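You operate a simulated robot arm through the tools that you are given. There is no shell and no other tool.

You run a simulated robot arm. Do the job below in one go: nothing can be reset, and whatever is moved stays where it is left.

Task
Fetch the brass block and set it on the black rubber disc. Take the green sign and leave it on the top of the black shelf unit. Take the red brush and put it on the top of the grey bench. Do these in any order. Set down upright: brass block, green sign.

It is judged by the outcome, as a careful person would: the job done as asked, and still so three seconds after it is handed in. It fails if anything else is knocked over, pushed out of place, dropped, spilled or broken.

Robot
A 7-joint arm with a two-finger gripper on a trunk, on a base that drives. Base frame: it is fixed to the floor where the robot stands at the start and does not move with it; the origin is under the middle of the robot, x ahead of it, y to its left, z up; the surface under the hand at the start is at about z = 85. Units: cm, rad, N and s.
With the tool pointing down near the work surface it reaches from about 32 to 76 cm from the robot's upright axis, wherever it stands. Its first joint turns from -2.897 to 2.897 rad. Places, roughly: black rubber disc [75, 125, 75]; brass block (10x4x8 cm) [60, -10, 90]; green sign [-500, -425, 75]; top of the black shelf unit [-60, -440, 80]; top of the grey bench [-160, -190, 80]. Payload 1.71 kg.
Tool frame: the origin (TCP) lies between the finger pads and is the grasp point; the fingertips stand 2 cm ahead of it; z points along the fingers, y is the line along which they close. The gripper opens to 9.6 cm. The gripper's body begins 11.3 cm behind the TCP.
Orientation is that of the tool frame in the base frame, as [roll, pitch, yaw] about the fixed x, y, z axes, in that order (R = Rz(yaw) Ry(pitch) Rx(roll)). With the fingers straight down and closing along the base's y, the tool's x points along the base's -x, its y along +y and its z along -z.

Tools
- The arm moves only by the tool nudge_tool. Its argument "increments" is a list that holds one entry, the list of rows, each a list of 6 numbers: the shift along the base's x, y, z in units of 150 mm (1.0 is 150 mm), then the turn, a rotation vector about the base's x, y, z in units of 120 degrees (1.0 is 120 degrees). In form: [[[dx, dy, dz, ax, ay, az], ...]]. A call has 1 to 20 rows; each row is the pose to reach, as a shift and turn from the pose commanded when the call began. "fingers" is the opening, from 0 (shut) to 1 (fully open), set as the call begins (left out, the last holds). A call with a number of a shift or a turn outside -1 to 1 is refused whole. A row lasts 0.2 s, in which the tool goes at most 5 cm and 0.15 rad; a call with a longer step from one row to the next is refused whole, and so is a gripper value outside its range. A pose out of reach is approached as far as the arm can. The call stops where the force on the tool passes 40 N (or 10 N more than at its start, if that is more) or the arm is blocked; 0.2 s more then pass. The fingers move at their own pace (about 15.3 cm/s each) and stop on an object; they squeeze with about 33 N. The grip force told is the motor's: it shows also when the fingers shut on nothing. Time passes only in rows, and 0.2 s behind the last, so rows that repeat a pose let the fingers close. The reply holds the time, the measured pose of the TCP, the force on the tool along the base axes, the opening and the grip force, in the units named above and with some noise, with the torque about the TCP (base axes, N m) and any sound that the robot's microphone picked up.
- Cameras (640 x 400 px; columns grow to the right, rows downward): "scene" is now at [3.77, 18.78, 157.13]; the picture's right is [0.43, -0.90, -0.01], its down [-0.69, -0.33, -0.65] and it looks along [0.58, 0.28, -0.76] (base axes); focal length 271 px, centre (320, 200). "wrist" rides on the gripper at [6.6, 1.4, -14.5] in the tool frame; the picture's right is [-0.21, 0.98, 0.00], its down [-0.88, -0.19, -0.44] and it looks along [-0.43, -0.09, 0.90] (tool axes); focal length 275 px, centre (320, 200). There is no depth. A picture from a camera that has moved, and an enlarged one, comes with that camera's place and axes in the base frame and with its lens.
- get_image(camera): a new picture of that camera. No time passes.
- lift_body(by): slides the trunk up (or, below 0, down) by that many cm; the arm and the scene camera ride with it, the base frame stays. It gives what a move gives, with no picture.
- roll_base(legs): drives the robot by 1 to 6 legs, each [ahead, turn to the left] in cm and rad, along the robot's own axes; the way and the turn of a leg run together, so that a leg with both is an arc; at most 150 cm and 3.142 rad a leg. The arm and the cameras ride along, it lands a little off, and it stops where it bumps. It gives what a move gives.
- head_to(pan, tilt): turns the head with the scene camera to pan (to the left, within 2.705 rad either way) and tilt (down, from -0.506 to 1.204), counted from straight ahead of the robot. It gives what a move gives.
- close_up(camera, box): a new picture of the part [left, top, right, bottom] of that camera's present view, enlarged. No time passes.
- hand_in(): hands the job in; it is judged then, once.

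Nothing tells you exact positions but the pictures and the camera data. Unless the task says otherwise, let go and move clear before handing in.

The tools are called after "Call:" by a JSON object that holds its "method" and its "body". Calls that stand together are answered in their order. nudge_tool: Moves the arm, as the interface text tells. Its arguments: {"type":"object","properties":{"increments":{"type":"array","items":{"type":"array","items":{"type":"array","items":{"type":"number"}}}},"fingers":{"type":"number"}},"required":["increments"]} The other tools are called the same way: lift_body (by) slides the trunk up or down; roll_base (legs) drives the base; head_to (pan, tilt) turns the head that bears the scene camera; get_image (camera) takes a picture; close_up (camera, box) takes an enlarged picture of a part of a camera's view; hand_in () hands the job in.

At the start:

```text
time: 0.0
eef_pos: [41.31, 31.48, 111.88]
tool_rot: [3.141, 0.001, 3.141]
contact_force: [-0.2, -0.8, -0.2]
ft_torque: [0.01, -0.02, 0.02]
finger_gap: 9.58
grip_force: 0.1
trunk travel left (down, up): [-17.5, 21.1]
robot x, y, heading: [0.17, 0.19, 0.003]
head pan, tilt: [0.449, 0.855]
```

scene: 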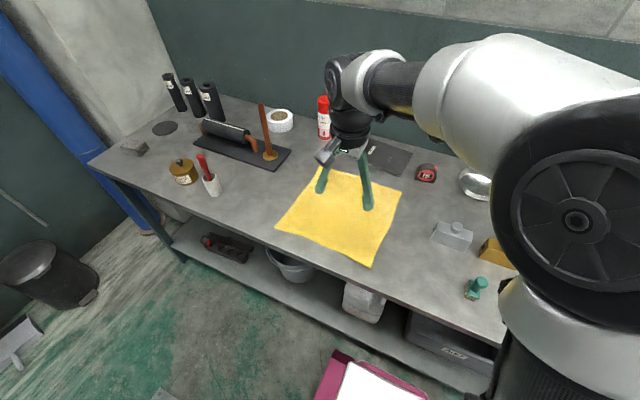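
wrist: 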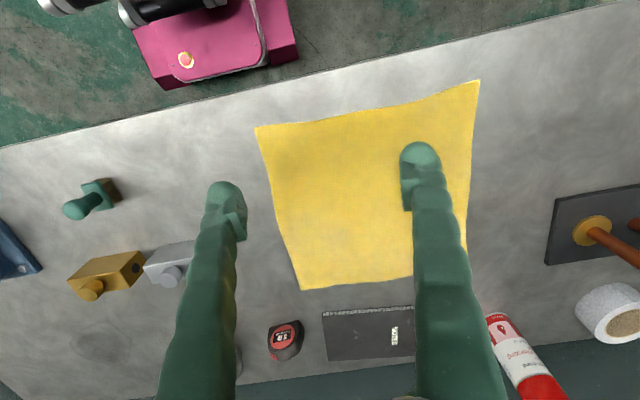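

I see a workbench with the brass block to the right of the yellow cloth and a dark disc at the far left end. I'll look around with the head first to locate the other places.

Call:
{"method": "head_to", "body": {"pan": -0.3, "tilt": 0.8}}

Call:
{"method": "get_image", "body": {"camera": "scene"}}

Call:
{"method": "head_to", "body": {"pan": -1.6, "tilt": 0.4}}

Call:
{"method": "get_image", "body": {"camera": "scene"}}

Call:
{"method": "head_to", "body": {"pan": -2.5, "tilt": 0.3}}

Call:
{"method": "get_image", "body": {"camera": "scene"}}

Call:
{"method": "head_to", "body": {"pan": 2.5, "tilt": 0.3}}

Call:
{"method": "get_image", "body": {"camera": "scene"}}

Call:
{"method": "head_to", "body": {"pan": 1.4, "tilt": 0.5}}

Call:
{"method": "get_image", "body": {"camera": "scene"}}

```text
time: 1.1
eef_pos: [39.71, 31.52, 112.52]
tool_rot: [3.141, 0.018, -3.141]
contact_force: [0.7, 0.3, 0.1]
ft_torque: [-0.01, 0.02, 0.01]
finger_gap: 9.58
grip_force: 0.1
trunk travel left (down, up): [-17.5, 21.1]
robot x, y, heading: [-0.02, -0.26, -0.001]
head pan, tilt: [-0.3, 0.799]
```

```text
taken
camera scene: at [4.44, 13.03, 157.56], right [-0.29, -0.96, 0.01], down [-0.7, 0.21, -0.69], along [0.65, -0.21, -0.73], focal length 271 px, centre (320, 200)
```

scene: 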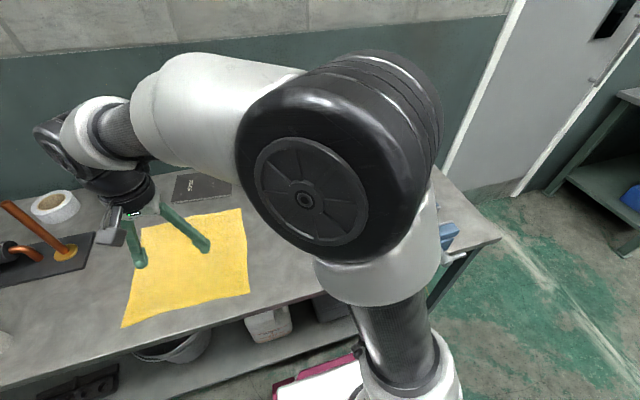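

```text
time: 2.6
eef_pos: [39.61, 31.38, 112.52]
tool_rot: [-3.141, 0.016, -3.141]
contact_force: [-1.2, -0.5, 0.9]
ft_torque: [0.03, -0.03, -0.04]
finger_gap: 9.58
grip_force: 0.0
trunk travel left (down, up): [-17.5, 21.1]
robot x, y, heading: [-0.13, -0.13, 0.002]
head pan, tilt: [-1.6, 0.4]
```

```text
taken
camera scene: at [-3.46, 6.14, 161.2], right [-1.0, 0.03, 0.02], down [0.0, 0.39, -0.92], along [-0.03, -0.92, -0.39], focal length 271 px, centre (320, 200)
```

scene: 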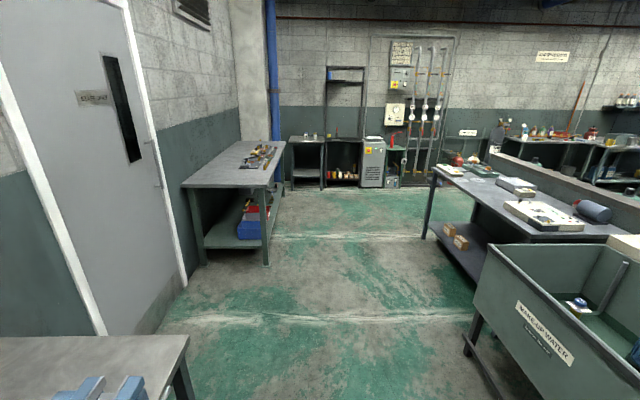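

```text
time: 3.8
eef_pos: [39.66, 31.53, 112.44]
tool_rot: [-3.141, 0.019, 3.139]
contact_force: [-0.3, 0.5, 0.2]
ft_torque: [-0.02, -0.04, 0.03]
finger_gap: 9.59
grip_force: 0.1
trunk travel left (down, up): [-17.5, 21.1]
robot x, y, heading: [-0.09, 0.21, 0.003]
head pan, tilt: [-2.499, 0.3]
```

```text
taken
camera scene: at [-10.65, 9.8, 162.24], right [-0.6, 0.8, 0.01], down [0.22, 0.18, -0.96], along [-0.77, -0.57, -0.28], focal length 271 px, centre (320, 200)
```

scene: 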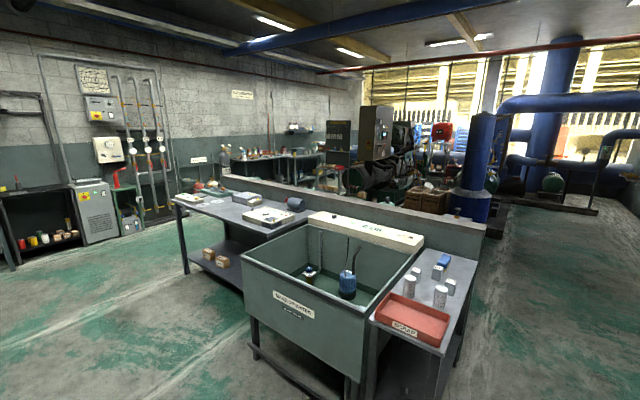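

```text
time: 7.7
eef_pos: [39.69, 31.48, 112.47]
tool_rot: [3.141, 0.016, 3.141]
contact_force: [-0.1, 0.3, 0.6]
ft_torque: [0.01, 0.0, 0.02]
finger_gap: 9.6
grip_force: 0.0
trunk travel left (down, up): [-17.5, 21.1]
robot x, y, heading: [0.29, -0.1, 0.004]
head pan, tilt: [2.499, 0.3]
```

```text
taken
camera scene: at [-10.65, 21.0, 162.24], right [0.6, 0.8, -0.01], down [0.22, -0.18, -0.96], along [-0.77, 0.57, -0.28], focal length 271 px, centre (320, 200)
```

scene: 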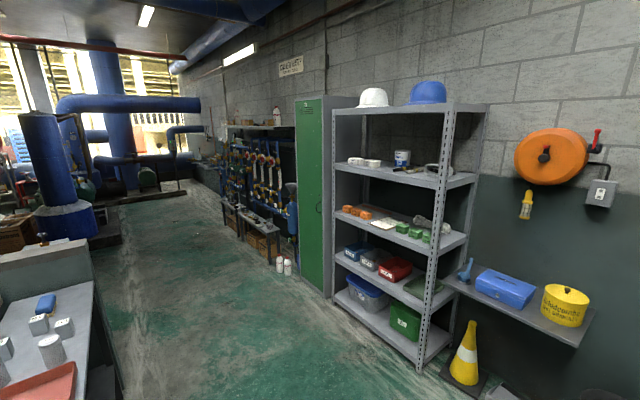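

```text
time: 9.0
eef_pos: [39.76, 31.5, 112.56]
tool_rot: [3.14, 0.014, 3.141]
contact_force: [0.1, -0.2, 0.1]
ft_torque: [-0.02, 0.03, 0.02]
finger_gap: 9.6
grip_force: 0.1
trunk travel left (down, up): [-17.5, 21.1]
robot x, y, heading: [-0.27, -0.07, -0.004]
head pan, tilt: [1.4, 0.499]
```

```text
taken
camera scene: at [-1.67, 24.37, 160.25], right [0.99, -0.17, -0.02], down [-0.1, -0.47, -0.88], along [0.14, 0.87, -0.48], focal length 271 px, centre (320, 200)
```

scene: 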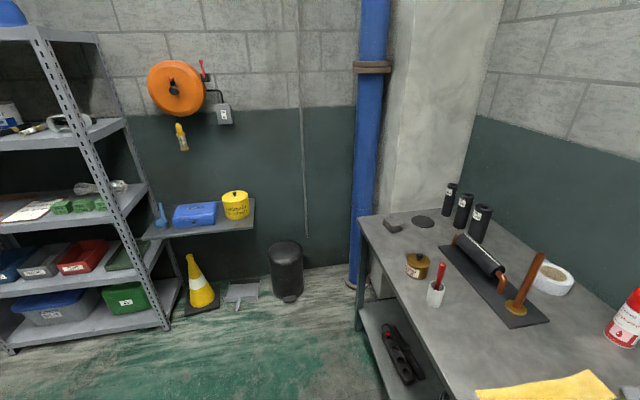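

The disc lies at the far left end of the workbench near (67,128). A red-handled thing stands in a white cup there. I'll look closer at that and at the other areas.

Call:
{"method": "close_up", "body": {"camera": "scene", "box": [350, 180, 640, 360]}}

Call:
{"method": "head_to", "body": {"pan": -1.6, "tilt": 0.4}}

Call:
{"method": "close_up", "body": {"camera": "scene", "box": [420, 120, 640, 260]}}

Call:
{"method": "close_up", "body": {"camera": "scene", "box": [270, 60, 430, 200]}}

Call:
{"method": "close_up", "body": {"camera": "scene", "box": [180, 130, 300, 250]}}

Call:
{"method": "head_to", "body": {"pan": -2.3, "tilt": 0.3}}

Call:
{"method": "get_image", "body": {"camera": "scene"}}

Call:
{"method": "close_up", "body": {"camera": "scene", "box": [260, 110, 420, 210]}}

Call:
{"method": "close_up", "body": {"camera": "scene", "box": [220, 150, 420, 280]}}

```text
2.21 times, centred on (495, 270) of scene
camera zoom: at [-1.67, 24.37, 160.25], right [0.99, -0.17, -0.02], down [-0.1, -0.47, -0.88], along [0.14, 0.87, -0.48], focal length 598 px, centre (-66, 46)
```

zoom: 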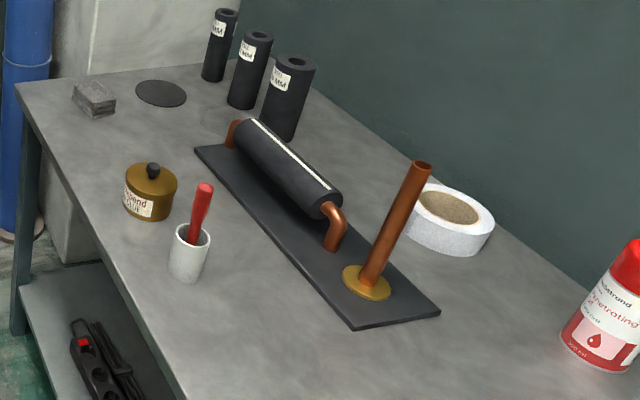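

```text
time: 11.6
eef_pos: [39.73, 31.48, 112.57]
tool_rot: [-3.141, 0.015, 3.142]
contact_force: [0.1, -0.1, 0.2]
ft_torque: [0.0, 0.02, -0.02]
finger_gap: 9.59
grip_force: 0.0
trunk travel left (down, up): [-17.5, 21.1]
robot x, y, heading: [0.01, -0.05, -0.003]
head pan, tilt: [-1.6, 0.4]
```

```text
2.86 times, centred on (530, 190) of scene
camera zoom: at [-3.46, 6.14, 161.2], right [-1.0, 0.03, 0.02], down [0.0, 0.39, -0.92], along [-0.03, -0.92, -0.39], focal length 774 px, centre (-280, 229)
```

zoom: 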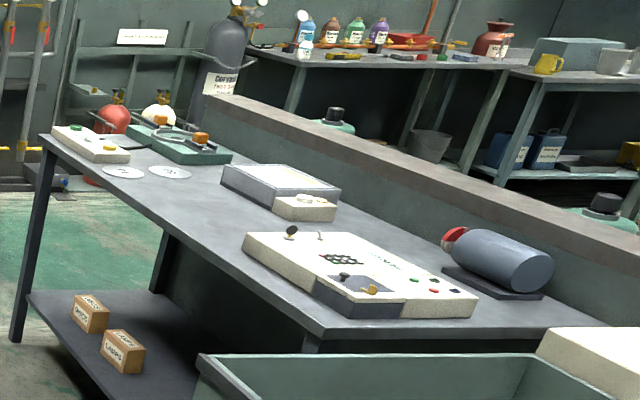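

```text
2.86 times, centred on (350, 130) of scene
camera zoom: at [-3.46, 6.14, 161.2], right [-1.0, 0.03, 0.02], down [0.0, 0.39, -0.92], along [-0.03, -0.92, -0.39], focal length 774 px, centre (234, 400)
```

zoom: 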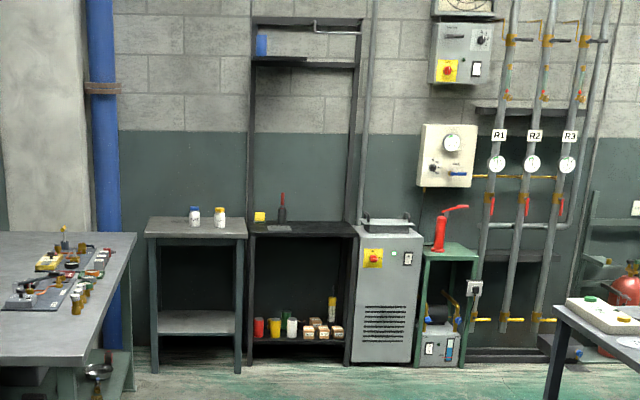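

```text
3.33 times, centred on (240, 190) of scene
camera zoom: at [-3.46, 6.14, 161.2], right [-1.0, 0.03, 0.02], down [0.0, 0.39, -0.92], along [-0.03, -0.92, -0.39], focal length 902 px, centre (587, 233)
```

zoom: 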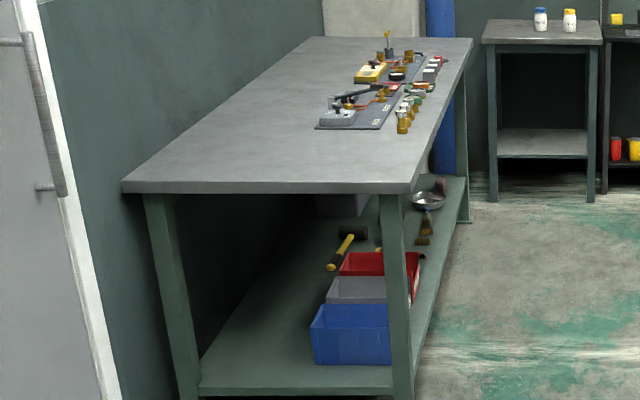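

```text
time: 12.7
eef_pos: [39.66, 31.39, 112.54]
tool_rot: [-3.141, 0.015, 3.142]
contact_force: [0.0, 1.1, 0.4]
ft_torque: [-0.02, -0.02, 0.02]
finger_gap: 9.62
grip_force: 0.1
trunk travel left (down, up): [-17.5, 21.1]
robot x, y, heading: [0.05, 0.03, -0.0]
head pan, tilt: [-2.3, 0.3]
```

```text
taken
camera scene: at [-9.39, 8.43, 162.22], right [-0.75, 0.67, 0.01], down [0.18, 0.22, -0.96], along [-0.64, -0.71, -0.29], focal length 271 px, centre (320, 200)
```

scene: 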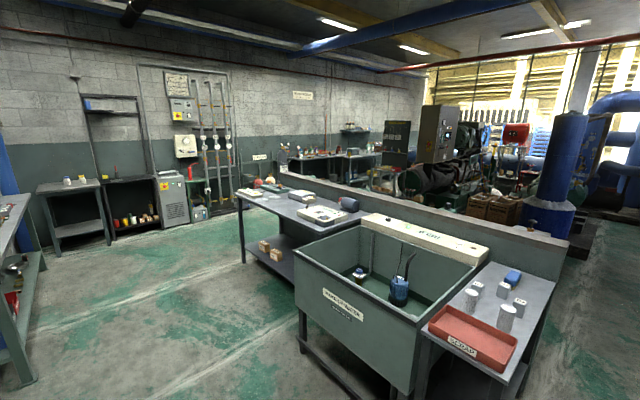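

```text
4.00 times, centred on (340, 160) of scene
camera zoom: at [-9.39, 8.43, 162.22], right [-0.75, 0.67, 0.01], down [0.18, 0.22, -0.96], along [-0.64, -0.71, -0.29], focal length 1083 px, centre (240, 360)
```

zoom: 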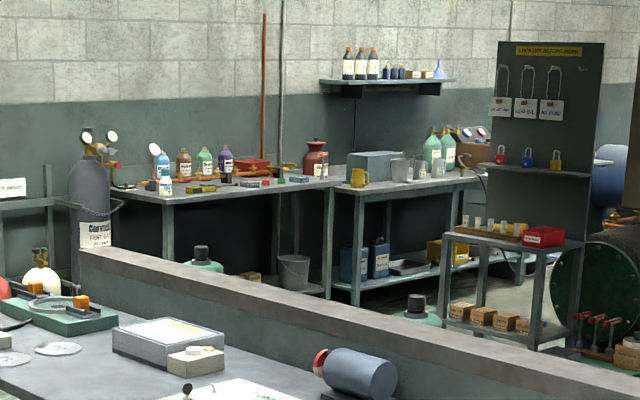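

```text
3.08 times, centred on (320, 215) of scene
camera zoom: at [-9.39, 8.43, 162.22], right [-0.75, 0.67, 0.01], down [0.18, 0.22, -0.96], along [-0.64, -0.71, -0.29], focal length 833 px, centre (320, 154)
```

zoom: 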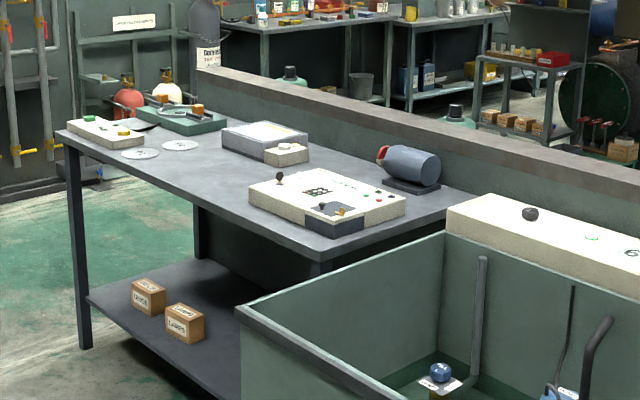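

The grey bench (with instruments), black shelf unit and far benches are seen; the red brush isn't certain yet. Now I look at the brass block more closely.

Call:
{"method": "close_up", "body": {"camera": "wrist", "box": [0, 150, 240, 400]}}

Call:
{"method": "head_to", "body": {"pan": -0.5, "tilt": 1.1}}

Call:
{"method": "get_image", "body": {"camera": "scene"}}

Call:
{"method": "head_to", "body": {"pan": 0.9, "tilt": 1.1}}

Call:
{"method": "get_image", "body": {"camera": "scene"}}

```text
1.60 times, centred on (120, 275) of wrist
camera zoom: at [32.88, 32.96, 126.99], right [0.21, 0.98, 0.0], down [0.87, -0.19, 0.46], along [0.45, -0.09, -0.89], focal length 440 px, centre (640, 80)
```

zoom: 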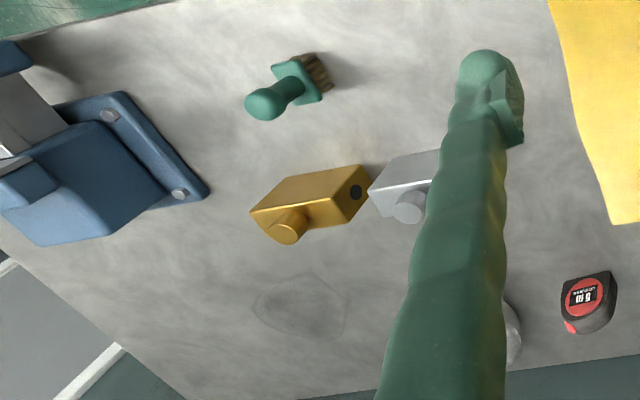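

```text
time: 14.5
eef_pos: [39.62, 31.55, 112.53]
tool_rot: [3.141, 0.018, -3.141]
contact_force: [-0.4, -0.6, 0.0]
ft_torque: [0.01, 0.0, 0.01]
finger_gap: 9.6
grip_force: 0.1
trunk travel left (down, up): [-17.5, 21.1]
robot x, y, heading: [-0.15, -0.22, 0.007]
head pan, tilt: [-0.499, 1.1]
```

```text
taken
camera scene: at [2.26, 12.37, 155.42], right [-0.48, -0.88, 0.01], down [-0.79, 0.43, -0.44], along [0.38, -0.22, -0.9], focal length 271 px, centre (320, 200)
```

scene: 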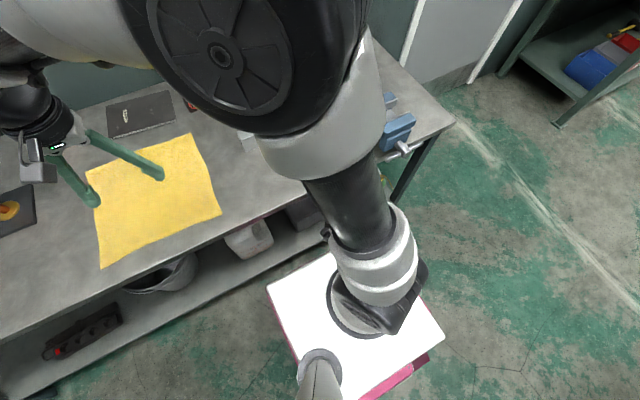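

```text
time: 16.0
eef_pos: [39.74, 31.5, 112.52]
tool_rot: [3.14, 0.016, -3.141]
contact_force: [0.3, 0.2, 0.2]
ft_torque: [0.01, 0.01, 0.02]
finger_gap: 9.6
grip_force: 0.0
trunk travel left (down, up): [-17.5, 21.1]
robot x, y, heading: [-0.03, -0.15, 0.0]
head pan, tilt: [0.901, 1.1]
```

```text
taken
camera scene: at [0.64, 20.35, 155.44], right [0.78, -0.62, -0.01], down [-0.56, -0.7, -0.44], along [0.27, 0.36, -0.9], focal length 271 px, centre (320, 200)
```

scene: 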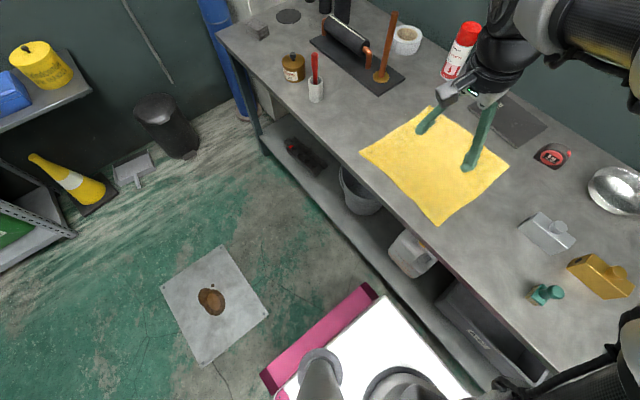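

The brass block stands around (57,-8) with its knob on top, long side roughly along y, so I'll swing the hand over it and turn the fingers to close along x.

Call:
{"method": "nudge_tool", "body": {"increments": [[[0.12, -0.25, 0, 0, 0, -0.07], [0.25, -0.5, 0, 0, 0, -0.14], [0.38, -0.75, 0, 0, 0, -0.21], [0.5, -1, 0, 0, 0, -0.28], [0.5, -1, 0, 0, 0, -0.35], [0.5, -1, 0, 0, 0, -0.42], [0.5, -1, 0, 0, 0, -0.49], [0.5, -1, 0, 0, 0, -0.56], [0.5, -1, 0, 0, 0, -0.63], [0.5, -1, 0, 0, 0, -0.7], [0.5, -1, 0, 0, 0, -0.75]]], "fingers": 1}}

Call:
{"method": "nudge_tool", "body": {"increments": [[[0, -0.25, 0, 0, 0, 0], [0, -0.5, 0, 0, 0, 0], [0, -0.75, 0, 0, 0, 0], [0, -1, 0, 0, 0, 0]]]}}

Call:
{"method": "get_image", "body": {"camera": "wrist"}}

```text
time: 18.4
eef_pos: [47.11, 16.37, 112.56]
tool_rot: [3.141, 0.016, 1.568]
contact_force: [-0.3, -0.3, -0.1]
ft_torque: [0.01, -0.03, 0.0]
finger_gap: 9.62
grip_force: 0.1
trunk travel left (down, up): [-17.5, 21.1]
robot x, y, heading: [-0.01, -0.44, -0.003]
head pan, tilt: [0.901, 1.1]
```

```text
time: 19.4
eef_pos: [47.13, 1.49, 112.48]
tool_rot: [-3.14, 0.015, 1.57]
contact_force: [0.3, -0.6, 0.2]
ft_torque: [0.01, 0.02, 0.0]
finger_gap: 9.6
grip_force: 0.1
trunk travel left (down, up): [-17.5, 21.1]
robot x, y, heading: [-0.33, 0.12, 0.002]
head pan, tilt: [0.901, 1.1]
```

```text
taken
camera wrist: at [48.47, 8.3, 126.99], right [0.98, -0.21, 0.0], down [-0.18, -0.87, 0.46], along [-0.09, -0.45, -0.89], focal length 275 px, centre (320, 200)
```

wrist: 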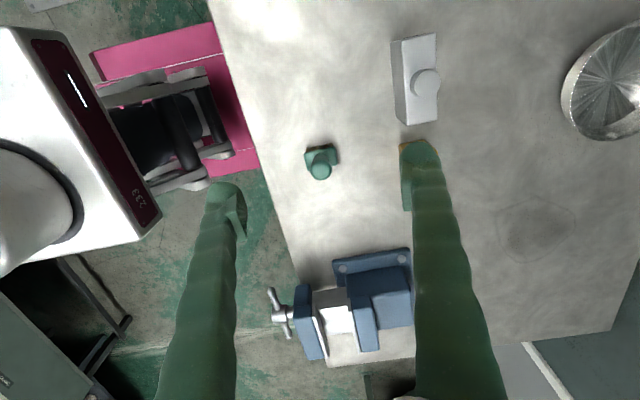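

The +x finger hides the brass block. I'll shift the hand over it.

Call:
{"method": "nudge_tool", "body": {"increments": [[[0.27, -0.15, 0, 0, 0, 0], [0.53, -0.33, 0, 0, 0, 0], [0.83, -0.5, 0, 0, 0, 0]]]}}

Call:
{"method": "get_image", "body": {"camera": "wrist"}}

```text
refused: row 3 steps farther than a row can; nothing moved
```

```text
taken
camera wrist: at [48.47, 8.3, 126.99], right [0.98, -0.21, 0.0], down [-0.18, -0.87, 0.46], along [-0.09, -0.45, -0.89], focal length 275 px, centre (320, 200)
```

wrist: 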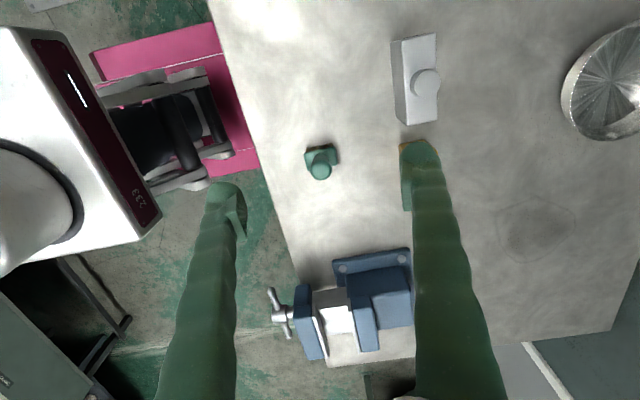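

The move was refused for its step size, so I'll repeat it in smaller steps.

Call:
{"method": "nudge_tool", "body": {"increments": [[[0.2, -0.12, 0, 0, 0, 0], [0.42, -0.25, 0, 0, 0, 0], [0.63, -0.37, 0, 0, 0, 0], [0.83, -0.5, 0, 0, 0, 0]]]}}

Call:
{"method": "get_image", "body": {"camera": "wrist"}}

```text
time: 20.4
eef_pos: [59.78, -6.0, 112.48]
tool_rot: [3.141, 0.016, 1.571]
contact_force: [0.0, 0.1, 0.2]
ft_torque: [0.02, 0.06, 0.02]
finger_gap: 9.61
grip_force: 0.2
trunk travel left (down, up): [-17.5, 21.1]
robot x, y, heading: [-0.12, 0.02, -0.0]
head pan, tilt: [0.901, 1.1]
```

```text
taken
camera wrist: at [61.17, 0.87, 126.88], right [0.98, -0.21, 0.0], down [-0.18, -0.87, 0.46], along [-0.09, -0.45, -0.89], focal length 275 px, centre (320, 200)
```

wrist: 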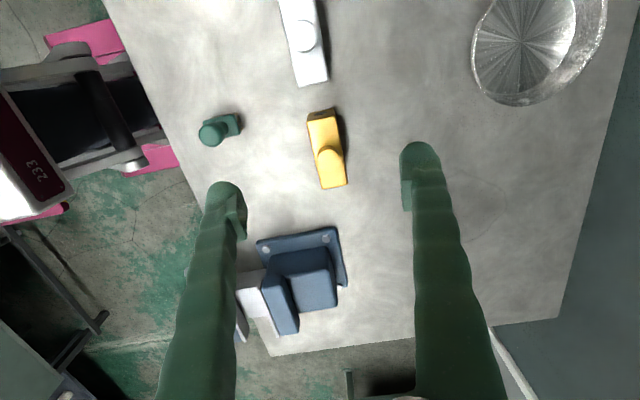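

Call:
{"method": "close_up", "body": {"camera": "wrist", "box": [250, 80, 410, 210]}}

```text
3.08 times, centred on (330, 145) of wrist
camera zoom: at [61.17, 0.87, 126.88], right [0.98, -0.21, 0.0], down [-0.18, -0.87, 0.46], along [-0.09, -0.45, -0.89], focal length 847 px, centre (289, 369)
```

zoom: 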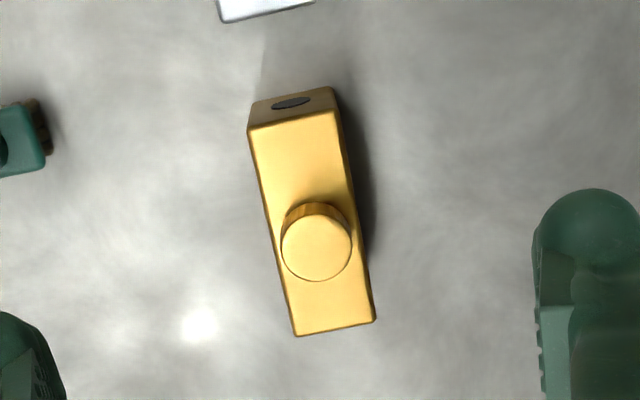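

The block's body top is about z=89.4, centred at (60.0,-11.35), long side along y, with the knob above. I'll line up and descend.

Call:
{"method": "nudge_tool", "body": {"increments": [[[0.015, -0.18, 0, 0, 0, 0], [0.015, -0.357, 0, 0, 0, 0], [0.015, -0.357, -0.3, 0, 0, 0], [0.015, -0.357, -0.6, 0, 0, 0], [0.015, -0.357, -0.85, 0, 0, 0]]]}}

Call:
{"method": "get_image", "body": {"camera": "wrist"}}

```text
time: 21.6
eef_pos: [59.87, -11.32, 99.74]
tool_rot: [-3.14, 0.016, 1.571]
contact_force: [0.2, -0.2, -0.4]
ft_torque: [-0.01, 0.0, 0.0]
finger_gap: 9.58
grip_force: 0.1
trunk travel left (down, up): [-17.5, 21.1]
robot x, y, heading: [-0.36, -0.37, -0.003]
head pan, tilt: [0.901, 1.1]
```

```text
taken
camera wrist: at [61.27, -4.51, 114.17], right [0.98, -0.21, 0.0], down [-0.18, -0.87, 0.46], along [-0.09, -0.45, -0.89], focal length 275 px, centre (320, 200)
```

wrist: 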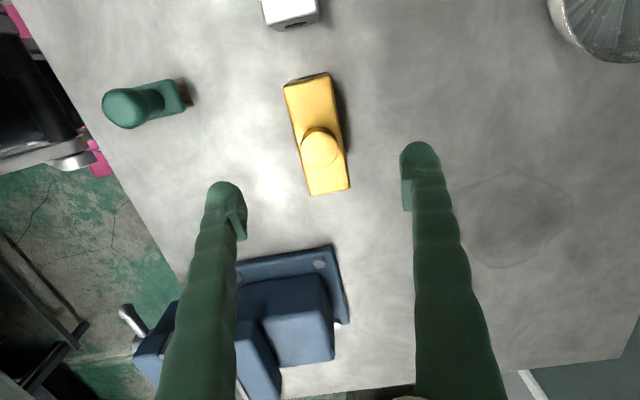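

Call:
{"method": "nudge_tool", "body": {"increments": [[[0.005, 0.033, -0.25, 0, 0, 0], [0.005, 0.033, -0.5, 0, 0, 0], [0.005, 0.033, -0.65, 0, 0, 0], [0.005, 0.033, -0.8, 0, 0, 0]]]}}

Call:
{"method": "get_image", "body": {"camera": "wrist"}}

```text
time: 22.6
eef_pos: [60.04, -10.91, 87.62]
tool_rot: [-3.14, 0.016, 1.573]
contact_force: [-1.0, 0.3, 1.2]
ft_torque: [-0.05, 0.02, 0.0]
finger_gap: 9.61
grip_force: 0.1
trunk travel left (down, up): [-17.5, 21.1]
robot x, y, heading: [-0.14, 0.27, 0.002]
head pan, tilt: [0.901, 1.1]
```

```text
taken
camera wrist: at [61.35, -3.93, 102.09], right [0.98, -0.21, 0.0], down [-0.18, -0.87, 0.46], along [-0.09, -0.45, -0.89], focal length 275 px, centre (320, 200)
```

wrist: 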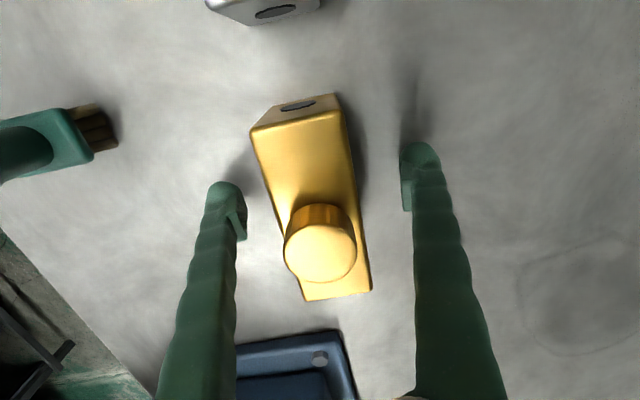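

The fingers straddle the block; closing the grip.

Call:
{"method": "nudge_tool", "body": {"increments": [[[0, 0, 0, 0, 0, 0], [0, 0, 0, 0, 0, 0], [0, 0, 0, 0, 0, 0]]], "fingers": 0}}

Call:
{"method": "nudge_tool", "body": {"increments": [[[0, 0, 0.1, 0, 0, 0], [0, 0, 0.2, 0, 0, 0], [0, 0, 0.4, 0, 0, 0]]]}}

Call:
{"method": "get_image", "body": {"camera": "wrist"}}

```text
time: 23.4
eef_pos: [60.03, -10.78, 87.8]
tool_rot: [-3.14, 0.014, 1.571]
contact_force: [-1.1, -0.9, -0.9]
ft_torque: [0.02, -0.05, 0.08]
finger_gap: 4.09
grip_force: 33.3
trunk travel left (down, up): [-17.5, 21.1]
robot x, y, heading: [0.17, 0.15, -0.004]
head pan, tilt: [0.901, 1.1]
```

```text
time: 24.2
eef_pos: [59.84, -10.76, 93.84]
tool_rot: [-3.139, 0.015, 1.57]
contact_force: [-0.3, 0.3, -5.2]
ft_torque: [-0.01, -0.03, -0.03]
finger_gap: 3.91
grip_force: 33.3
trunk travel left (down, up): [-17.5, 21.1]
robot x, y, heading: [0.11, 0.4, 0.001]
head pan, tilt: [0.901, 1.1]
```

```text
taken
camera wrist: at [61.26, -3.93, 108.29], right [0.98, -0.21, 0.0], down [-0.18, -0.87, 0.46], along [-0.09, -0.45, -0.89], focal length 275 px, centre (320, 200)
```

wrist: 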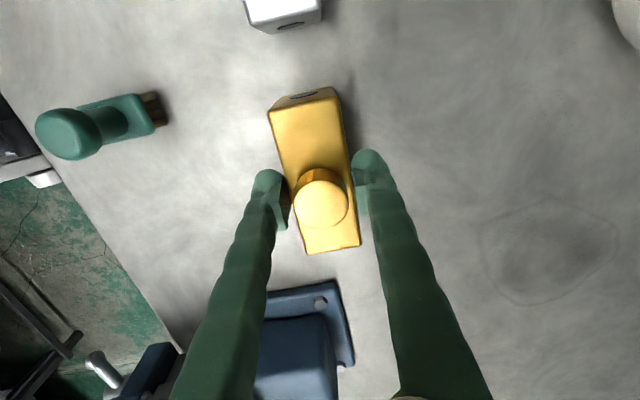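

The block seems to have slipped a bit in the grip while lifting. I'll lower it right back and check.

Call:
{"method": "nudge_tool", "body": {"increments": [[[0, 0, -0.05, 0, 0, 0], [0, 0, -0.1, 0, 0, 0], [0, 0, -0.15, 0, 0, 0], [0, 0, -0.2, 0, 0, 0]]]}}

Call:
{"method": "get_image", "body": {"camera": "wrist"}}

Call:
{"method": "head_to", "body": {"pan": 0.1, "tilt": 0.9}}

Call:
{"method": "get_image", "body": {"camera": "scene"}}

```text
time: 25.2
eef_pos: [60.07, -10.78, 90.83]
tool_rot: [3.138, 0.018, 1.57]
contact_force: [-6.4, 0.6, 21.9]
ft_torque: [0.03, 0.12, -0.02]
finger_gap: 3.95
grip_force: 32.5
trunk travel left (down, up): [-17.5, 21.1]
robot x, y, heading: [-0.34, 0.17, 0.001]
head pan, tilt: [0.901, 1.1]
```

```text
taken
camera wrist: at [61.23, -3.97, 105.4], right [0.98, -0.21, 0.0], down [-0.19, -0.87, 0.46], along [-0.09, -0.45, -0.89], focal length 275 px, centre (320, 200)
```

wrist: 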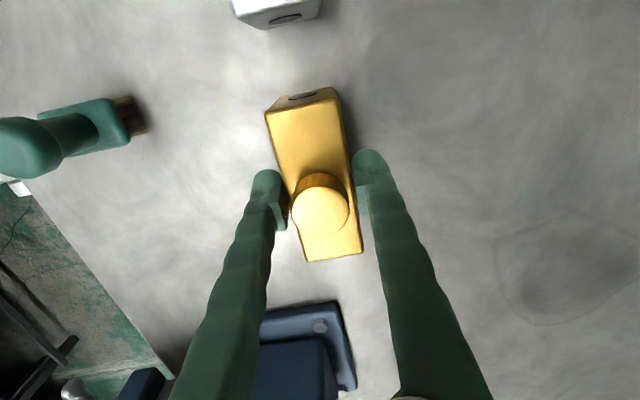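

```text
time: 26.4
eef_pos: [59.96, -10.9, 90.89]
tool_rot: [3.141, 0.017, 1.571]
contact_force: [0.9, -3.4, 22.2]
ft_torque: [-0.03, -0.01, -0.01]
finger_gap: 3.89
grip_force: 33.8
trunk travel left (down, up): [-17.5, 21.1]
robot x, y, heading: [-0.23, -0.1, 0.005]
head pan, tilt: [0.099, 0.901]
```

```text
taken
camera scene: at [4.08, 16.15, 156.78], right [0.1, -0.99, 0.0], down [-0.79, -0.08, -0.61], along [0.61, 0.06, -0.79], focal length 271 px, centre (320, 200)
```

scene: 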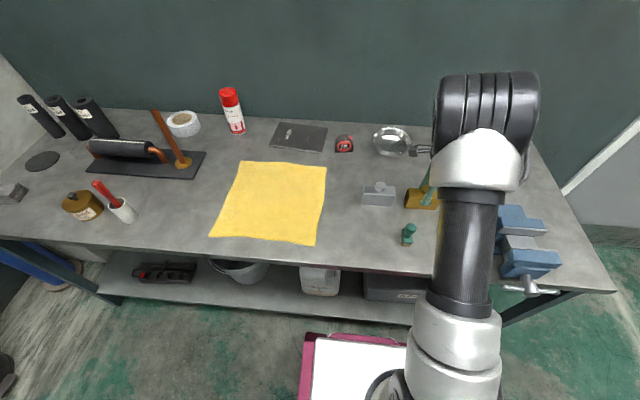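

The block is standing on the bench again but the fingers hold it only near the top. I'll open, go lower, regrip firmly and lift slowly.

Call:
{"method": "nudge_tool", "body": {"increments": [[[0, 0, 0, 0, 0, 0], [0, 0, 0, 0, 0, 0], [0, 0, -0.1, 0, 0, 0], [0, 0, -0.2, 0, 0, 0], [0, 0, -0.23, 0, 0, 0]]], "fingers": 0.7}}

Call:
{"method": "get_image", "body": {"camera": "wrist"}}

```text
time: 27.6
eef_pos: [59.91, -10.89, 87.3]
tool_rot: [-3.141, 0.015, 1.572]
contact_force: [0.5, 0.0, 0.4]
ft_torque: [0.02, -0.04, 0.01]
finger_gap: 6.73
grip_force: 0.0
trunk travel left (down, up): [-17.5, 21.1]
robot x, y, heading: [0.22, 0.01, 0.001]
head pan, tilt: [0.099, 0.901]
```

```text
taken
camera wrist: at [61.32, -3.97, 101.74], right [0.98, -0.21, 0.0], down [-0.18, -0.87, 0.46], along [-0.09, -0.45, -0.89], focal length 275 px, centre (320, 200)
```

wrist: 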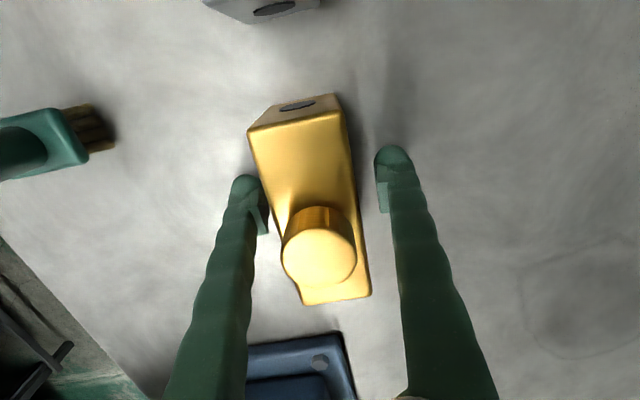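

Call:
{"method": "nudge_tool", "body": {"increments": [[[0, 0, 0, 0, 0, 0], [0, 0, 0, 0, 0, 0], [0, 0, 0, 0, 0, 0], [0, 0, 0, 0, 0, 0], [0, 0, 0, 0, 0, 0]]], "fingers": 0}}

Call:
{"method": "nudge_tool", "body": {"increments": [[[0, 0, 0.02, 0, 0, 0], [0, 0, 0.04, 0, 0, 0], [0, 0, 0.06, 0, 0, 0], [0, 0, 0.08, 0, 0, 0], [0, 0, 0.1, 0, 0, 0]]]}}

Call:
{"method": "get_image", "body": {"camera": "wrist"}}

```text
time: 28.8
eef_pos: [59.9, -10.9, 87.21]
tool_rot: [-3.139, 0.016, 1.571]
contact_force: [-1.3, -0.4, 0.3]
ft_torque: [0.02, -0.03, -0.03]
finger_gap: 4.04
grip_force: 33.3
trunk travel left (down, up): [-17.5, 21.1]
robot x, y, heading: [-0.12, 0.15, -0.003]
head pan, tilt: [0.099, 0.901]
```

```text
time: 30.0
eef_pos: [59.96, -10.94, 88.75]
tool_rot: [-3.139, 0.016, 1.57]
contact_force: [-0.5, 0.4, -6.1]
ft_torque: [0.02, 0.01, -0.03]
finger_gap: 4.08
grip_force: 33.0
trunk travel left (down, up): [-17.5, 21.1]
robot x, y, heading: [-0.29, -0.12, 0.004]
head pan, tilt: [0.099, 0.901]
```

```text
taken
camera wrist: at [61.31, -3.96, 103.27], right [0.98, -0.21, 0.0], down [-0.18, -0.87, 0.46], along [-0.09, -0.45, -0.89], focal length 275 px, centre (320, 200)
```

wrist: 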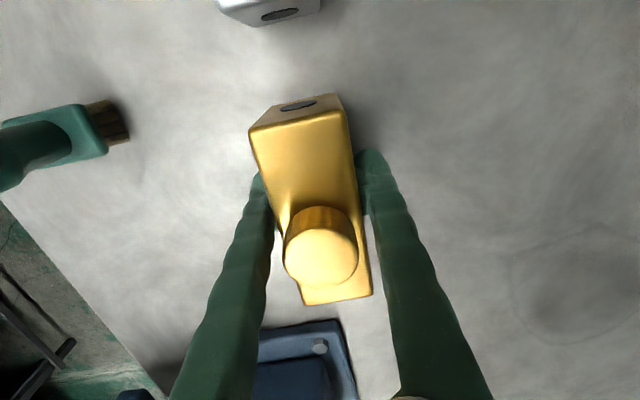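

Now it is held without slip (about 0.6 kg). I keep lifting slowly.

Call:
{"method": "nudge_tool", "body": {"increments": [[[0, 0, 0.03, 0, 0, 0], [0, 0, 0.07, 0, 0, 0], [0, 0, 0.12, 0, 0, 0], [0, 0, 0.18, 0, 0, 0], [0, 0, 0.25, 0, 0, 0], [0, 0, 0.32, 0, 0, 0], [0, 0, 0.4, 0, 0, 0], [0, 0, 0.48, 0, 0, 0], [0, 0, 0.56, 0, 0, 0], [0, 0, 0.64, 0, 0, 0], [0, 0, 0.72, 0, 0, 0], [0, 0, 0.8, 0, 0, 0], [0, 0, 0.88, 0, 0, 0], [0, 0, 0.94, 0, 0, 0], [0, 0, 0.98, 0, 0, 0], [0, 0, 1.0, 0, 0, 0]]]}}

Call:
{"method": "get_image", "body": {"camera": "wrist"}}

```text
time: 33.4
eef_pos: [59.97, -10.82, 103.87]
tool_rot: [-3.14, 0.017, 1.572]
contact_force: [0.8, 1.0, -5.5]
ft_torque: [-0.02, 0.02, -0.02]
finger_gap: 4.08
grip_force: 32.7
trunk travel left (down, up): [-17.5, 21.1]
robot x, y, heading: [0.07, 0.05, -0.0]
head pan, tilt: [0.099, 0.901]
```

```text
taken
camera wrist: at [61.34, -3.97, 118.29], right [0.98, -0.21, 0.0], down [-0.18, -0.87, 0.46], along [-0.09, -0.45, -0.89], focal length 275 px, centre (320, 200)
```

wrist: 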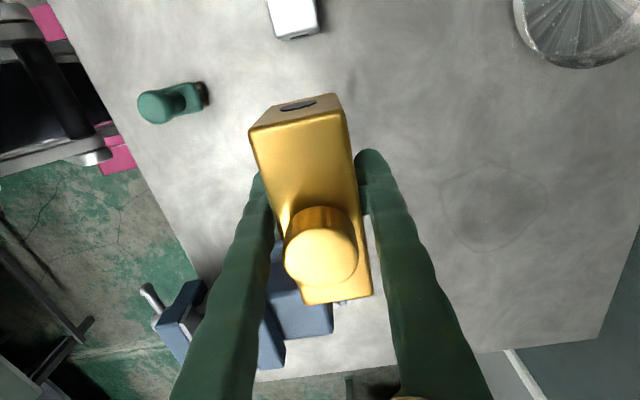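

The block is held well. A nearby green brush shows what the brushes look like: a knob handle with bristles. Before driving I check the floor plate and the way on the left.

Call:
{"method": "head_to", "body": {"pan": 1.3, "tilt": 1.0}}

Call:
{"method": "get_image", "body": {"camera": "scene"}}

Call:
{"method": "head_to", "body": {"pan": 2.0, "tilt": 1.1}}

Call:
{"method": "get_image", "body": {"camera": "scene"}}

Call:
{"method": "head_to", "body": {"pan": -2.2, "tilt": 1.1}}

Call:
{"method": "get_image", "body": {"camera": "scene"}}

```text
time: 34.8
eef_pos: [59.98, -10.78, 103.91]
tool_rot: [-3.138, 0.016, 1.572]
contact_force: [-0.3, -0.4, -6.2]
ft_torque: [0.02, 0.01, -0.04]
finger_gap: 4.07
grip_force: 32.5
trunk travel left (down, up): [-17.5, 21.1]
robot x, y, heading: [0.02, 0.25, -0.004]
head pan, tilt: [1.3, 1.0]
```

```text
taken
camera scene: at [-1.34, 22.1, 156.14], right [0.96, -0.27, -0.02], down [-0.23, -0.81, -0.54], along [0.13, 0.52, -0.84], focal length 271 px, centre (320, 200)
```

scene: 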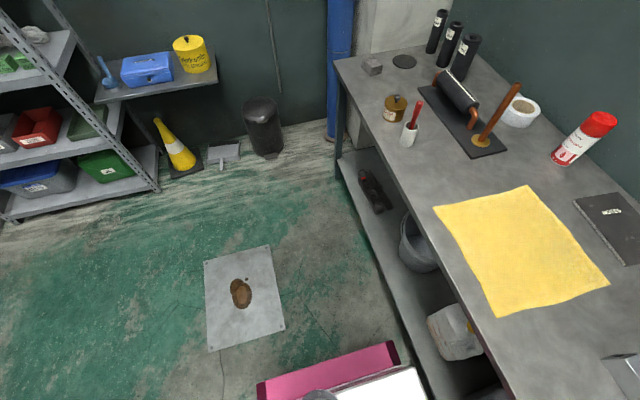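

```text
time: 35.8
eef_pos: [59.97, -10.85, 103.84]
tool_rot: [-3.139, 0.016, 1.57]
contact_force: [-0.6, -0.3, -6.1]
ft_torque: [0.0, 0.0, 0.01]
finger_gap: 4.09
grip_force: 32.7
trunk travel left (down, up): [-17.5, 21.1]
robot x, y, heading: [-0.13, 0.02, 0.003]
head pan, tilt: [2.0, 1.1]
```

```text
taken
camera scene: at [-5.84, 21.13, 155.56], right [0.91, 0.42, -0.02], down [0.36, -0.81, -0.46], along [-0.2, 0.41, -0.89], focal length 271 px, centre (320, 200)
```

scene: 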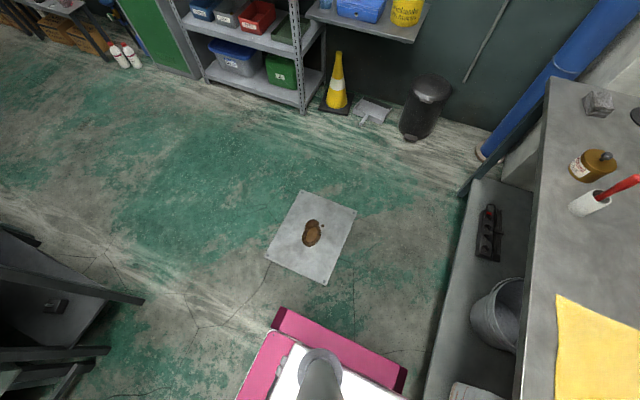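

```text
time: 39.2
eef_pos: [59.98, -10.83, 103.81]
tool_rot: [-3.139, 0.015, 1.571]
contact_force: [-0.2, 0.0, -6.1]
ft_torque: [0.02, -0.01, 0.06]
finger_gap: 4.08
grip_force: 32.7
trunk travel left (down, up): [-17.5, 21.1]
robot x, y, heading: [-0.08, -0.12, 0.003]
head pan, tilt: [-2.201, 1.1]
```

```text
taken
camera scene: at [-6.94, 10.28, 155.58], right [-0.81, 0.59, 0.01], down [0.52, 0.72, -0.46], along [-0.28, -0.37, -0.89], focal length 271 px, centre (320, 200)
```

scene: 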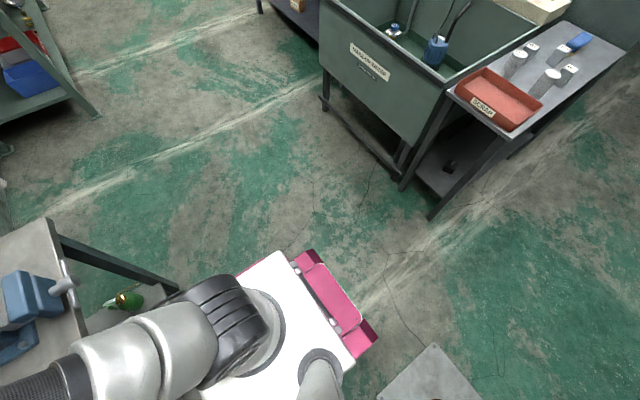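

The plate is a flat bolted floor plate; I'll keep mostly clear of it, hugging the bench. First I raise and retract the arm with the block.

Call:
{"method": "nudge_tool", "body": {"increments": [[[0, 0, 0.04, 0, 0, 0], [0, 0, 0.1, 0, 0, 0], [0, 0, 0.18, 0, 0, 0], [-0.06, 0, 0.26, 0, 0, 0], [-0.12, 0, 0.34, 0, 0, 0], [-0.2, 0, 0.42, 0, 0, 0], [-0.28, 0, 0.5, 0, 0, 0], [-0.36, 0, 0.58, 0, 0, 0], [-0.44, 0, 0.66, 0, 0, 0], [-0.52, 0, 0.74, 0, 0, 0], [-0.6, 0, 0.82, 0, 0, 0], [-0.68, 0, 0.9, 0, 0, 0], [-0.76, 0, 0.95, 0, 0, 0], [-0.84, 0, 0.98, 0, 0, 0], [-0.9, 0, 1.0, 0, 0, 0], [-0.95, 0, 1.0, 0, 0, 0], [-0.98, 0, 1.0, 0, 0, 0]]]}}

Call:
{"method": "lift_body", "body": {"by": 8}}

Call:
{"method": "get_image", "body": {"camera": "wrist"}}

```text
time: 42.8
eef_pos: [45.34, -10.98, 118.82]
tool_rot: [-3.141, 0.013, 1.57]
contact_force: [-0.4, -0.7, -5.7]
ft_torque: [0.02, -0.03, 0.0]
finger_gap: 4.05
grip_force: 32.4
trunk travel left (down, up): [-17.5, 21.1]
robot x, y, heading: [0.08, -0.19, 0.002]
head pan, tilt: [-2.201, 1.1]
```

```text
time: 44.0
eef_pos: [45.37, -10.94, 126.68]
tool_rot: [-3.14, 0.016, 1.572]
contact_force: [0.5, 0.2, -5.6]
ft_torque: [0.03, -0.01, 0.0]
finger_gap: 4.06
grip_force: 32.9
trunk travel left (down, up): [-25.5, 13.1]
robot x, y, heading: [-0.11, -0.11, 0.002]
head pan, tilt: [-2.201, 1.1]
```

```text
taken
camera wrist: at [46.69, -4.03, 141.17], right [0.98, -0.21, 0.0], down [-0.18, -0.87, 0.46], along [-0.09, -0.45, -0.89], focal length 275 px, centre (320, 200)
```

wrist: 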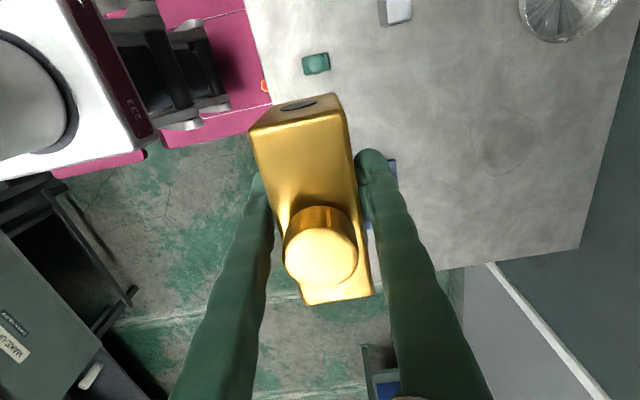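

The block is secure. I back off a little, turn left and drive along the bench.

Call:
{"method": "roll_base", "body": {"legs": [[-7, 0], [0, 1.45]]}}

Call:
{"method": "head_to", "body": {"pan": 0, "tilt": 0.9}}

Call:
{"method": "get_image", "body": {"camera": "scene"}}

Call:
{"method": "get_image", "body": {"camera": "wrist"}}

```text
time: 49.3
eef_pos: [9.08, 43.81, 126.78]
tool_rot: [-3.139, 0.015, 3.03]
contact_force: [0.8, 0.2, -5.5]
ft_torque: [0.02, 0.0, 0.0]
finger_gap: 4.1
grip_force: 32.8
trunk travel left (down, up): [-25.5, 13.1]
robot x, y, heading: [-6.65, 0.1, 1.454]
head pan, tilt: [-2.201, 1.1]
```

```text
time: 51.4
eef_pos: [8.83, 41.89, 127.47]
tool_rot: [3.128, 0.017, 3.029]
contact_force: [0.5, -0.6, -5.6]
ft_torque: [0.01, 0.03, -0.02]
finger_gap: 4.05
grip_force: 32.9
trunk travel left (down, up): [-25.5, 13.1]
robot x, y, heading: [-6.45, -0.29, 1.458]
head pan, tilt: [0.0, 0.901]
```

```text
taken
camera scene: at [-21.17, 5.94, 164.68], right [0.99, -0.11, 0.0], down [-0.09, -0.79, -0.61], along [0.07, 0.6, -0.79], focal length 271 px, centre (320, 200)
```

scene: 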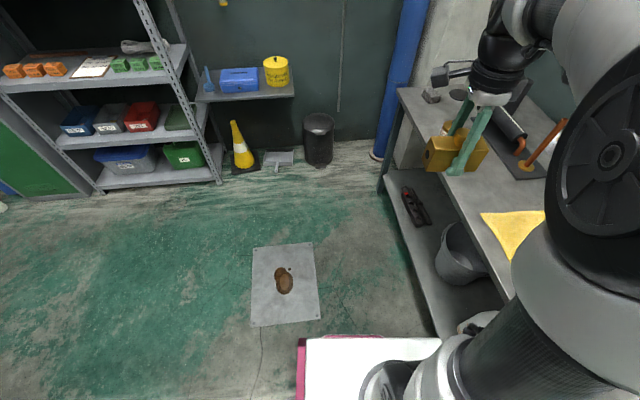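

```text
taken
camera wrist: at [2.23, 43.98, 141.85], right [0.32, 0.95, 0.02], down [0.84, -0.29, 0.46], along [0.44, -0.13, -0.89], focal length 275 px, centre (320, 200)
```

wrist: 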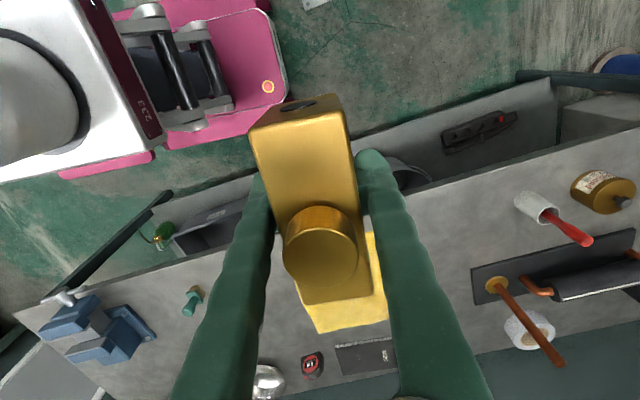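

Call:
{"method": "roll_base", "body": {"legs": [[60, 0], [38, 0]]}}

Call:
{"method": "head_to", "body": {"pan": -0.7, "tilt": 0.9}}

Call:
{"method": "get_image", "body": {"camera": "scene"}}

Call:
{"method": "get_image", "body": {"camera": "wrist"}}

```text
time: 57.1
eef_pos: [20.13, 139.55, 127.24]
tool_rot: [3.13, 0.014, 3.026]
contact_force: [1.7, 0.2, -5.6]
ft_torque: [-0.07, 0.11, -0.01]
finger_gap: 4.08
grip_force: 33.2
trunk travel left (down, up): [-25.5, 13.1]
robot x, y, heading: [4.88, 97.36, 1.46]
head pan, tilt: [0.0, 0.901]
```

```text
time: 58.2
eef_pos: [19.82, 137.54, 127.81]
tool_rot: [3.113, 0.015, 3.027]
contact_force: [0.2, 0.6, -5.9]
ft_torque: [-0.1, 0.01, 0.0]
finger_gap: 4.05
grip_force: 32.9
trunk travel left (down, up): [-25.5, 13.1]
robot x, y, heading: [4.58, 97.67, 1.454]
head pan, tilt: [-0.7, 0.901]
```

```text
taken
camera scene: at [-5.47, 101.04, 164.71], right [0.69, -0.73, 0.01], down [-0.57, -0.55, -0.61], along [0.45, 0.41, -0.79], focal length 271 px, centre (320, 200)
```

scene: 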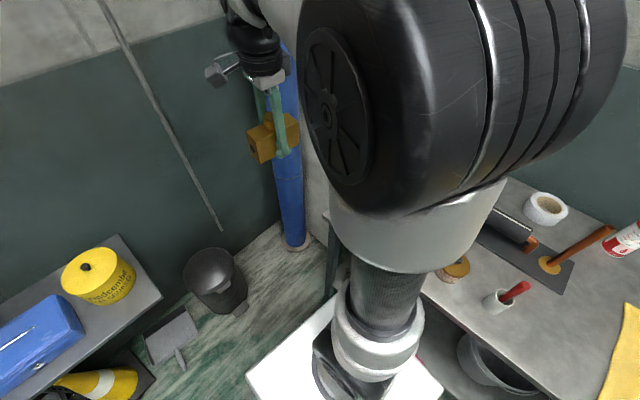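

```text
taken
camera wrist: at [13.14, 139.45, 142.4], right [0.32, 0.95, 0.03], down [0.84, -0.29, 0.45], along [0.44, -0.12, -0.89], focal length 275 px, centre (320, 200)
```

wrist: 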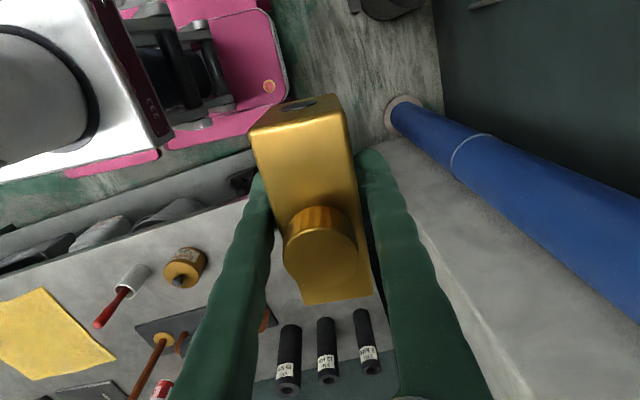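

The base is now beside the disc; it lies around (67,127.5). I straighten a small tilt and carry the block over towards it, at height.

Call:
{"method": "nudge_tool", "body": {"increments": [[[0.04, 0, 0, -0.003, 0.002, 0], [0.12, 0, 0, -0.006, 0.004, 0], [0.24, -0.05, 0, -0.0127, 0.0087, 0], [0.38, -0.1, 0, -0.0127, 0.0087, 0], [0.52, -0.15, 0, -0.0127, 0.0087, 0], [0.66, -0.2, 0, -0.0127, 0.0087, 0], [0.8, -0.2, 0, -0.0127, 0.0087, 0], [0.9, -0.2, 0, -0.0127, 0.0087, 0], [0.97, -0.2, 0, -0.0127, 0.0087, 0], [1.0, -0.2, 0, -0.0127, 0.0087, 0]]]}}

Call:
{"method": "nudge_tool", "body": {"increments": [[[0.04, 0, 0, 0, 0, 0], [0.12, 0, 0, 0, 0, 0], [0.24, -0.05, 0, 0, 0, 0], [0.38, -0.1, 0, 0, 0, 0], [0.52, -0.15, 0, 0, 0, 0], [0.66, -0.2, 0, 0, 0, 0], [0.8, -0.2, 0, 0, 0, 0], [0.9, -0.2, 0, 0, 0, 0], [0.97, -0.2, 0, 0, 0, 0], [1.0, -0.2, 0, 0, 0, 0]]]}}

Call:
{"method": "get_image", "body": {"camera": "wrist"}}

Call:
{"method": "get_image", "body": {"camera": "scene"}}

```text
time: 60.4
eef_pos: [34.87, 134.49, 127.96]
tool_rot: [3.14, -0.001, 3.027]
contact_force: [-0.4, -0.2, -6.0]
ft_torque: [-0.01, -0.04, 0.0]
finger_gap: 4.07
grip_force: 33.5
trunk travel left (down, up): [-25.5, 13.1]
robot x, y, heading: [4.9, 97.54, 1.458]
head pan, tilt: [-0.7, 0.901]
```

```text
time: 62.6
eef_pos: [49.83, 131.53, 127.93]
tool_rot: [3.141, 0.001, 3.027]
contact_force: [0.5, 0.4, -6.0]
ft_torque: [-0.01, -0.01, 0.01]
finger_gap: 4.07
grip_force: 33.5
trunk travel left (down, up): [-25.5, 13.1]
robot x, y, heading: [4.44, 97.61, 1.454]
head pan, tilt: [-0.7, 0.901]
```

```text
taken
camera wrist: at [43.42, 133.66, 142.58], right [0.32, 0.95, 0.0], down [0.85, -0.28, 0.44], along [0.42, -0.14, -0.9], focal length 275 px, centre (320, 200)
```

wrist: 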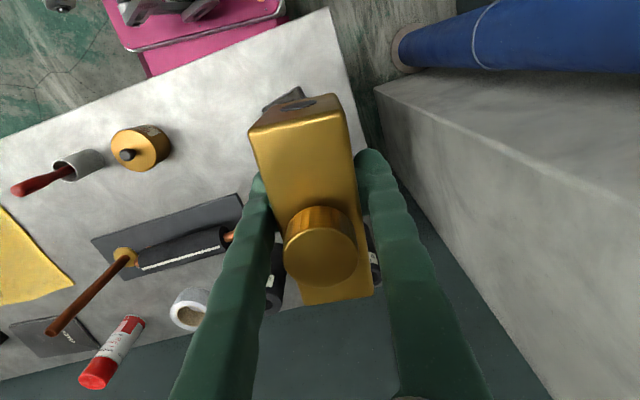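

```text
taken
camera scene: at [-5.43, 100.99, 164.71], right [0.69, -0.73, 0.01], down [-0.57, -0.55, -0.61], along [0.45, 0.41, -0.79], focal length 271 px, centre (320, 200)
```

scene: 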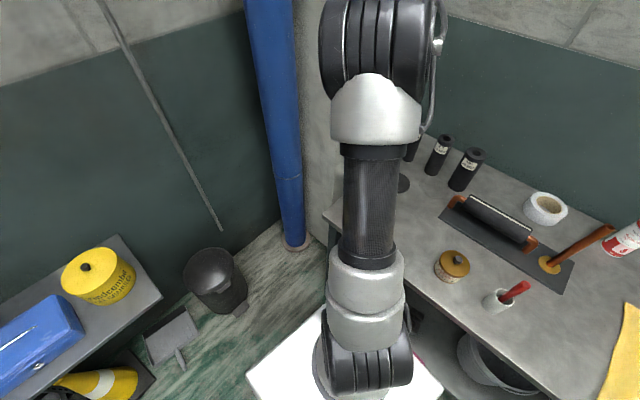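

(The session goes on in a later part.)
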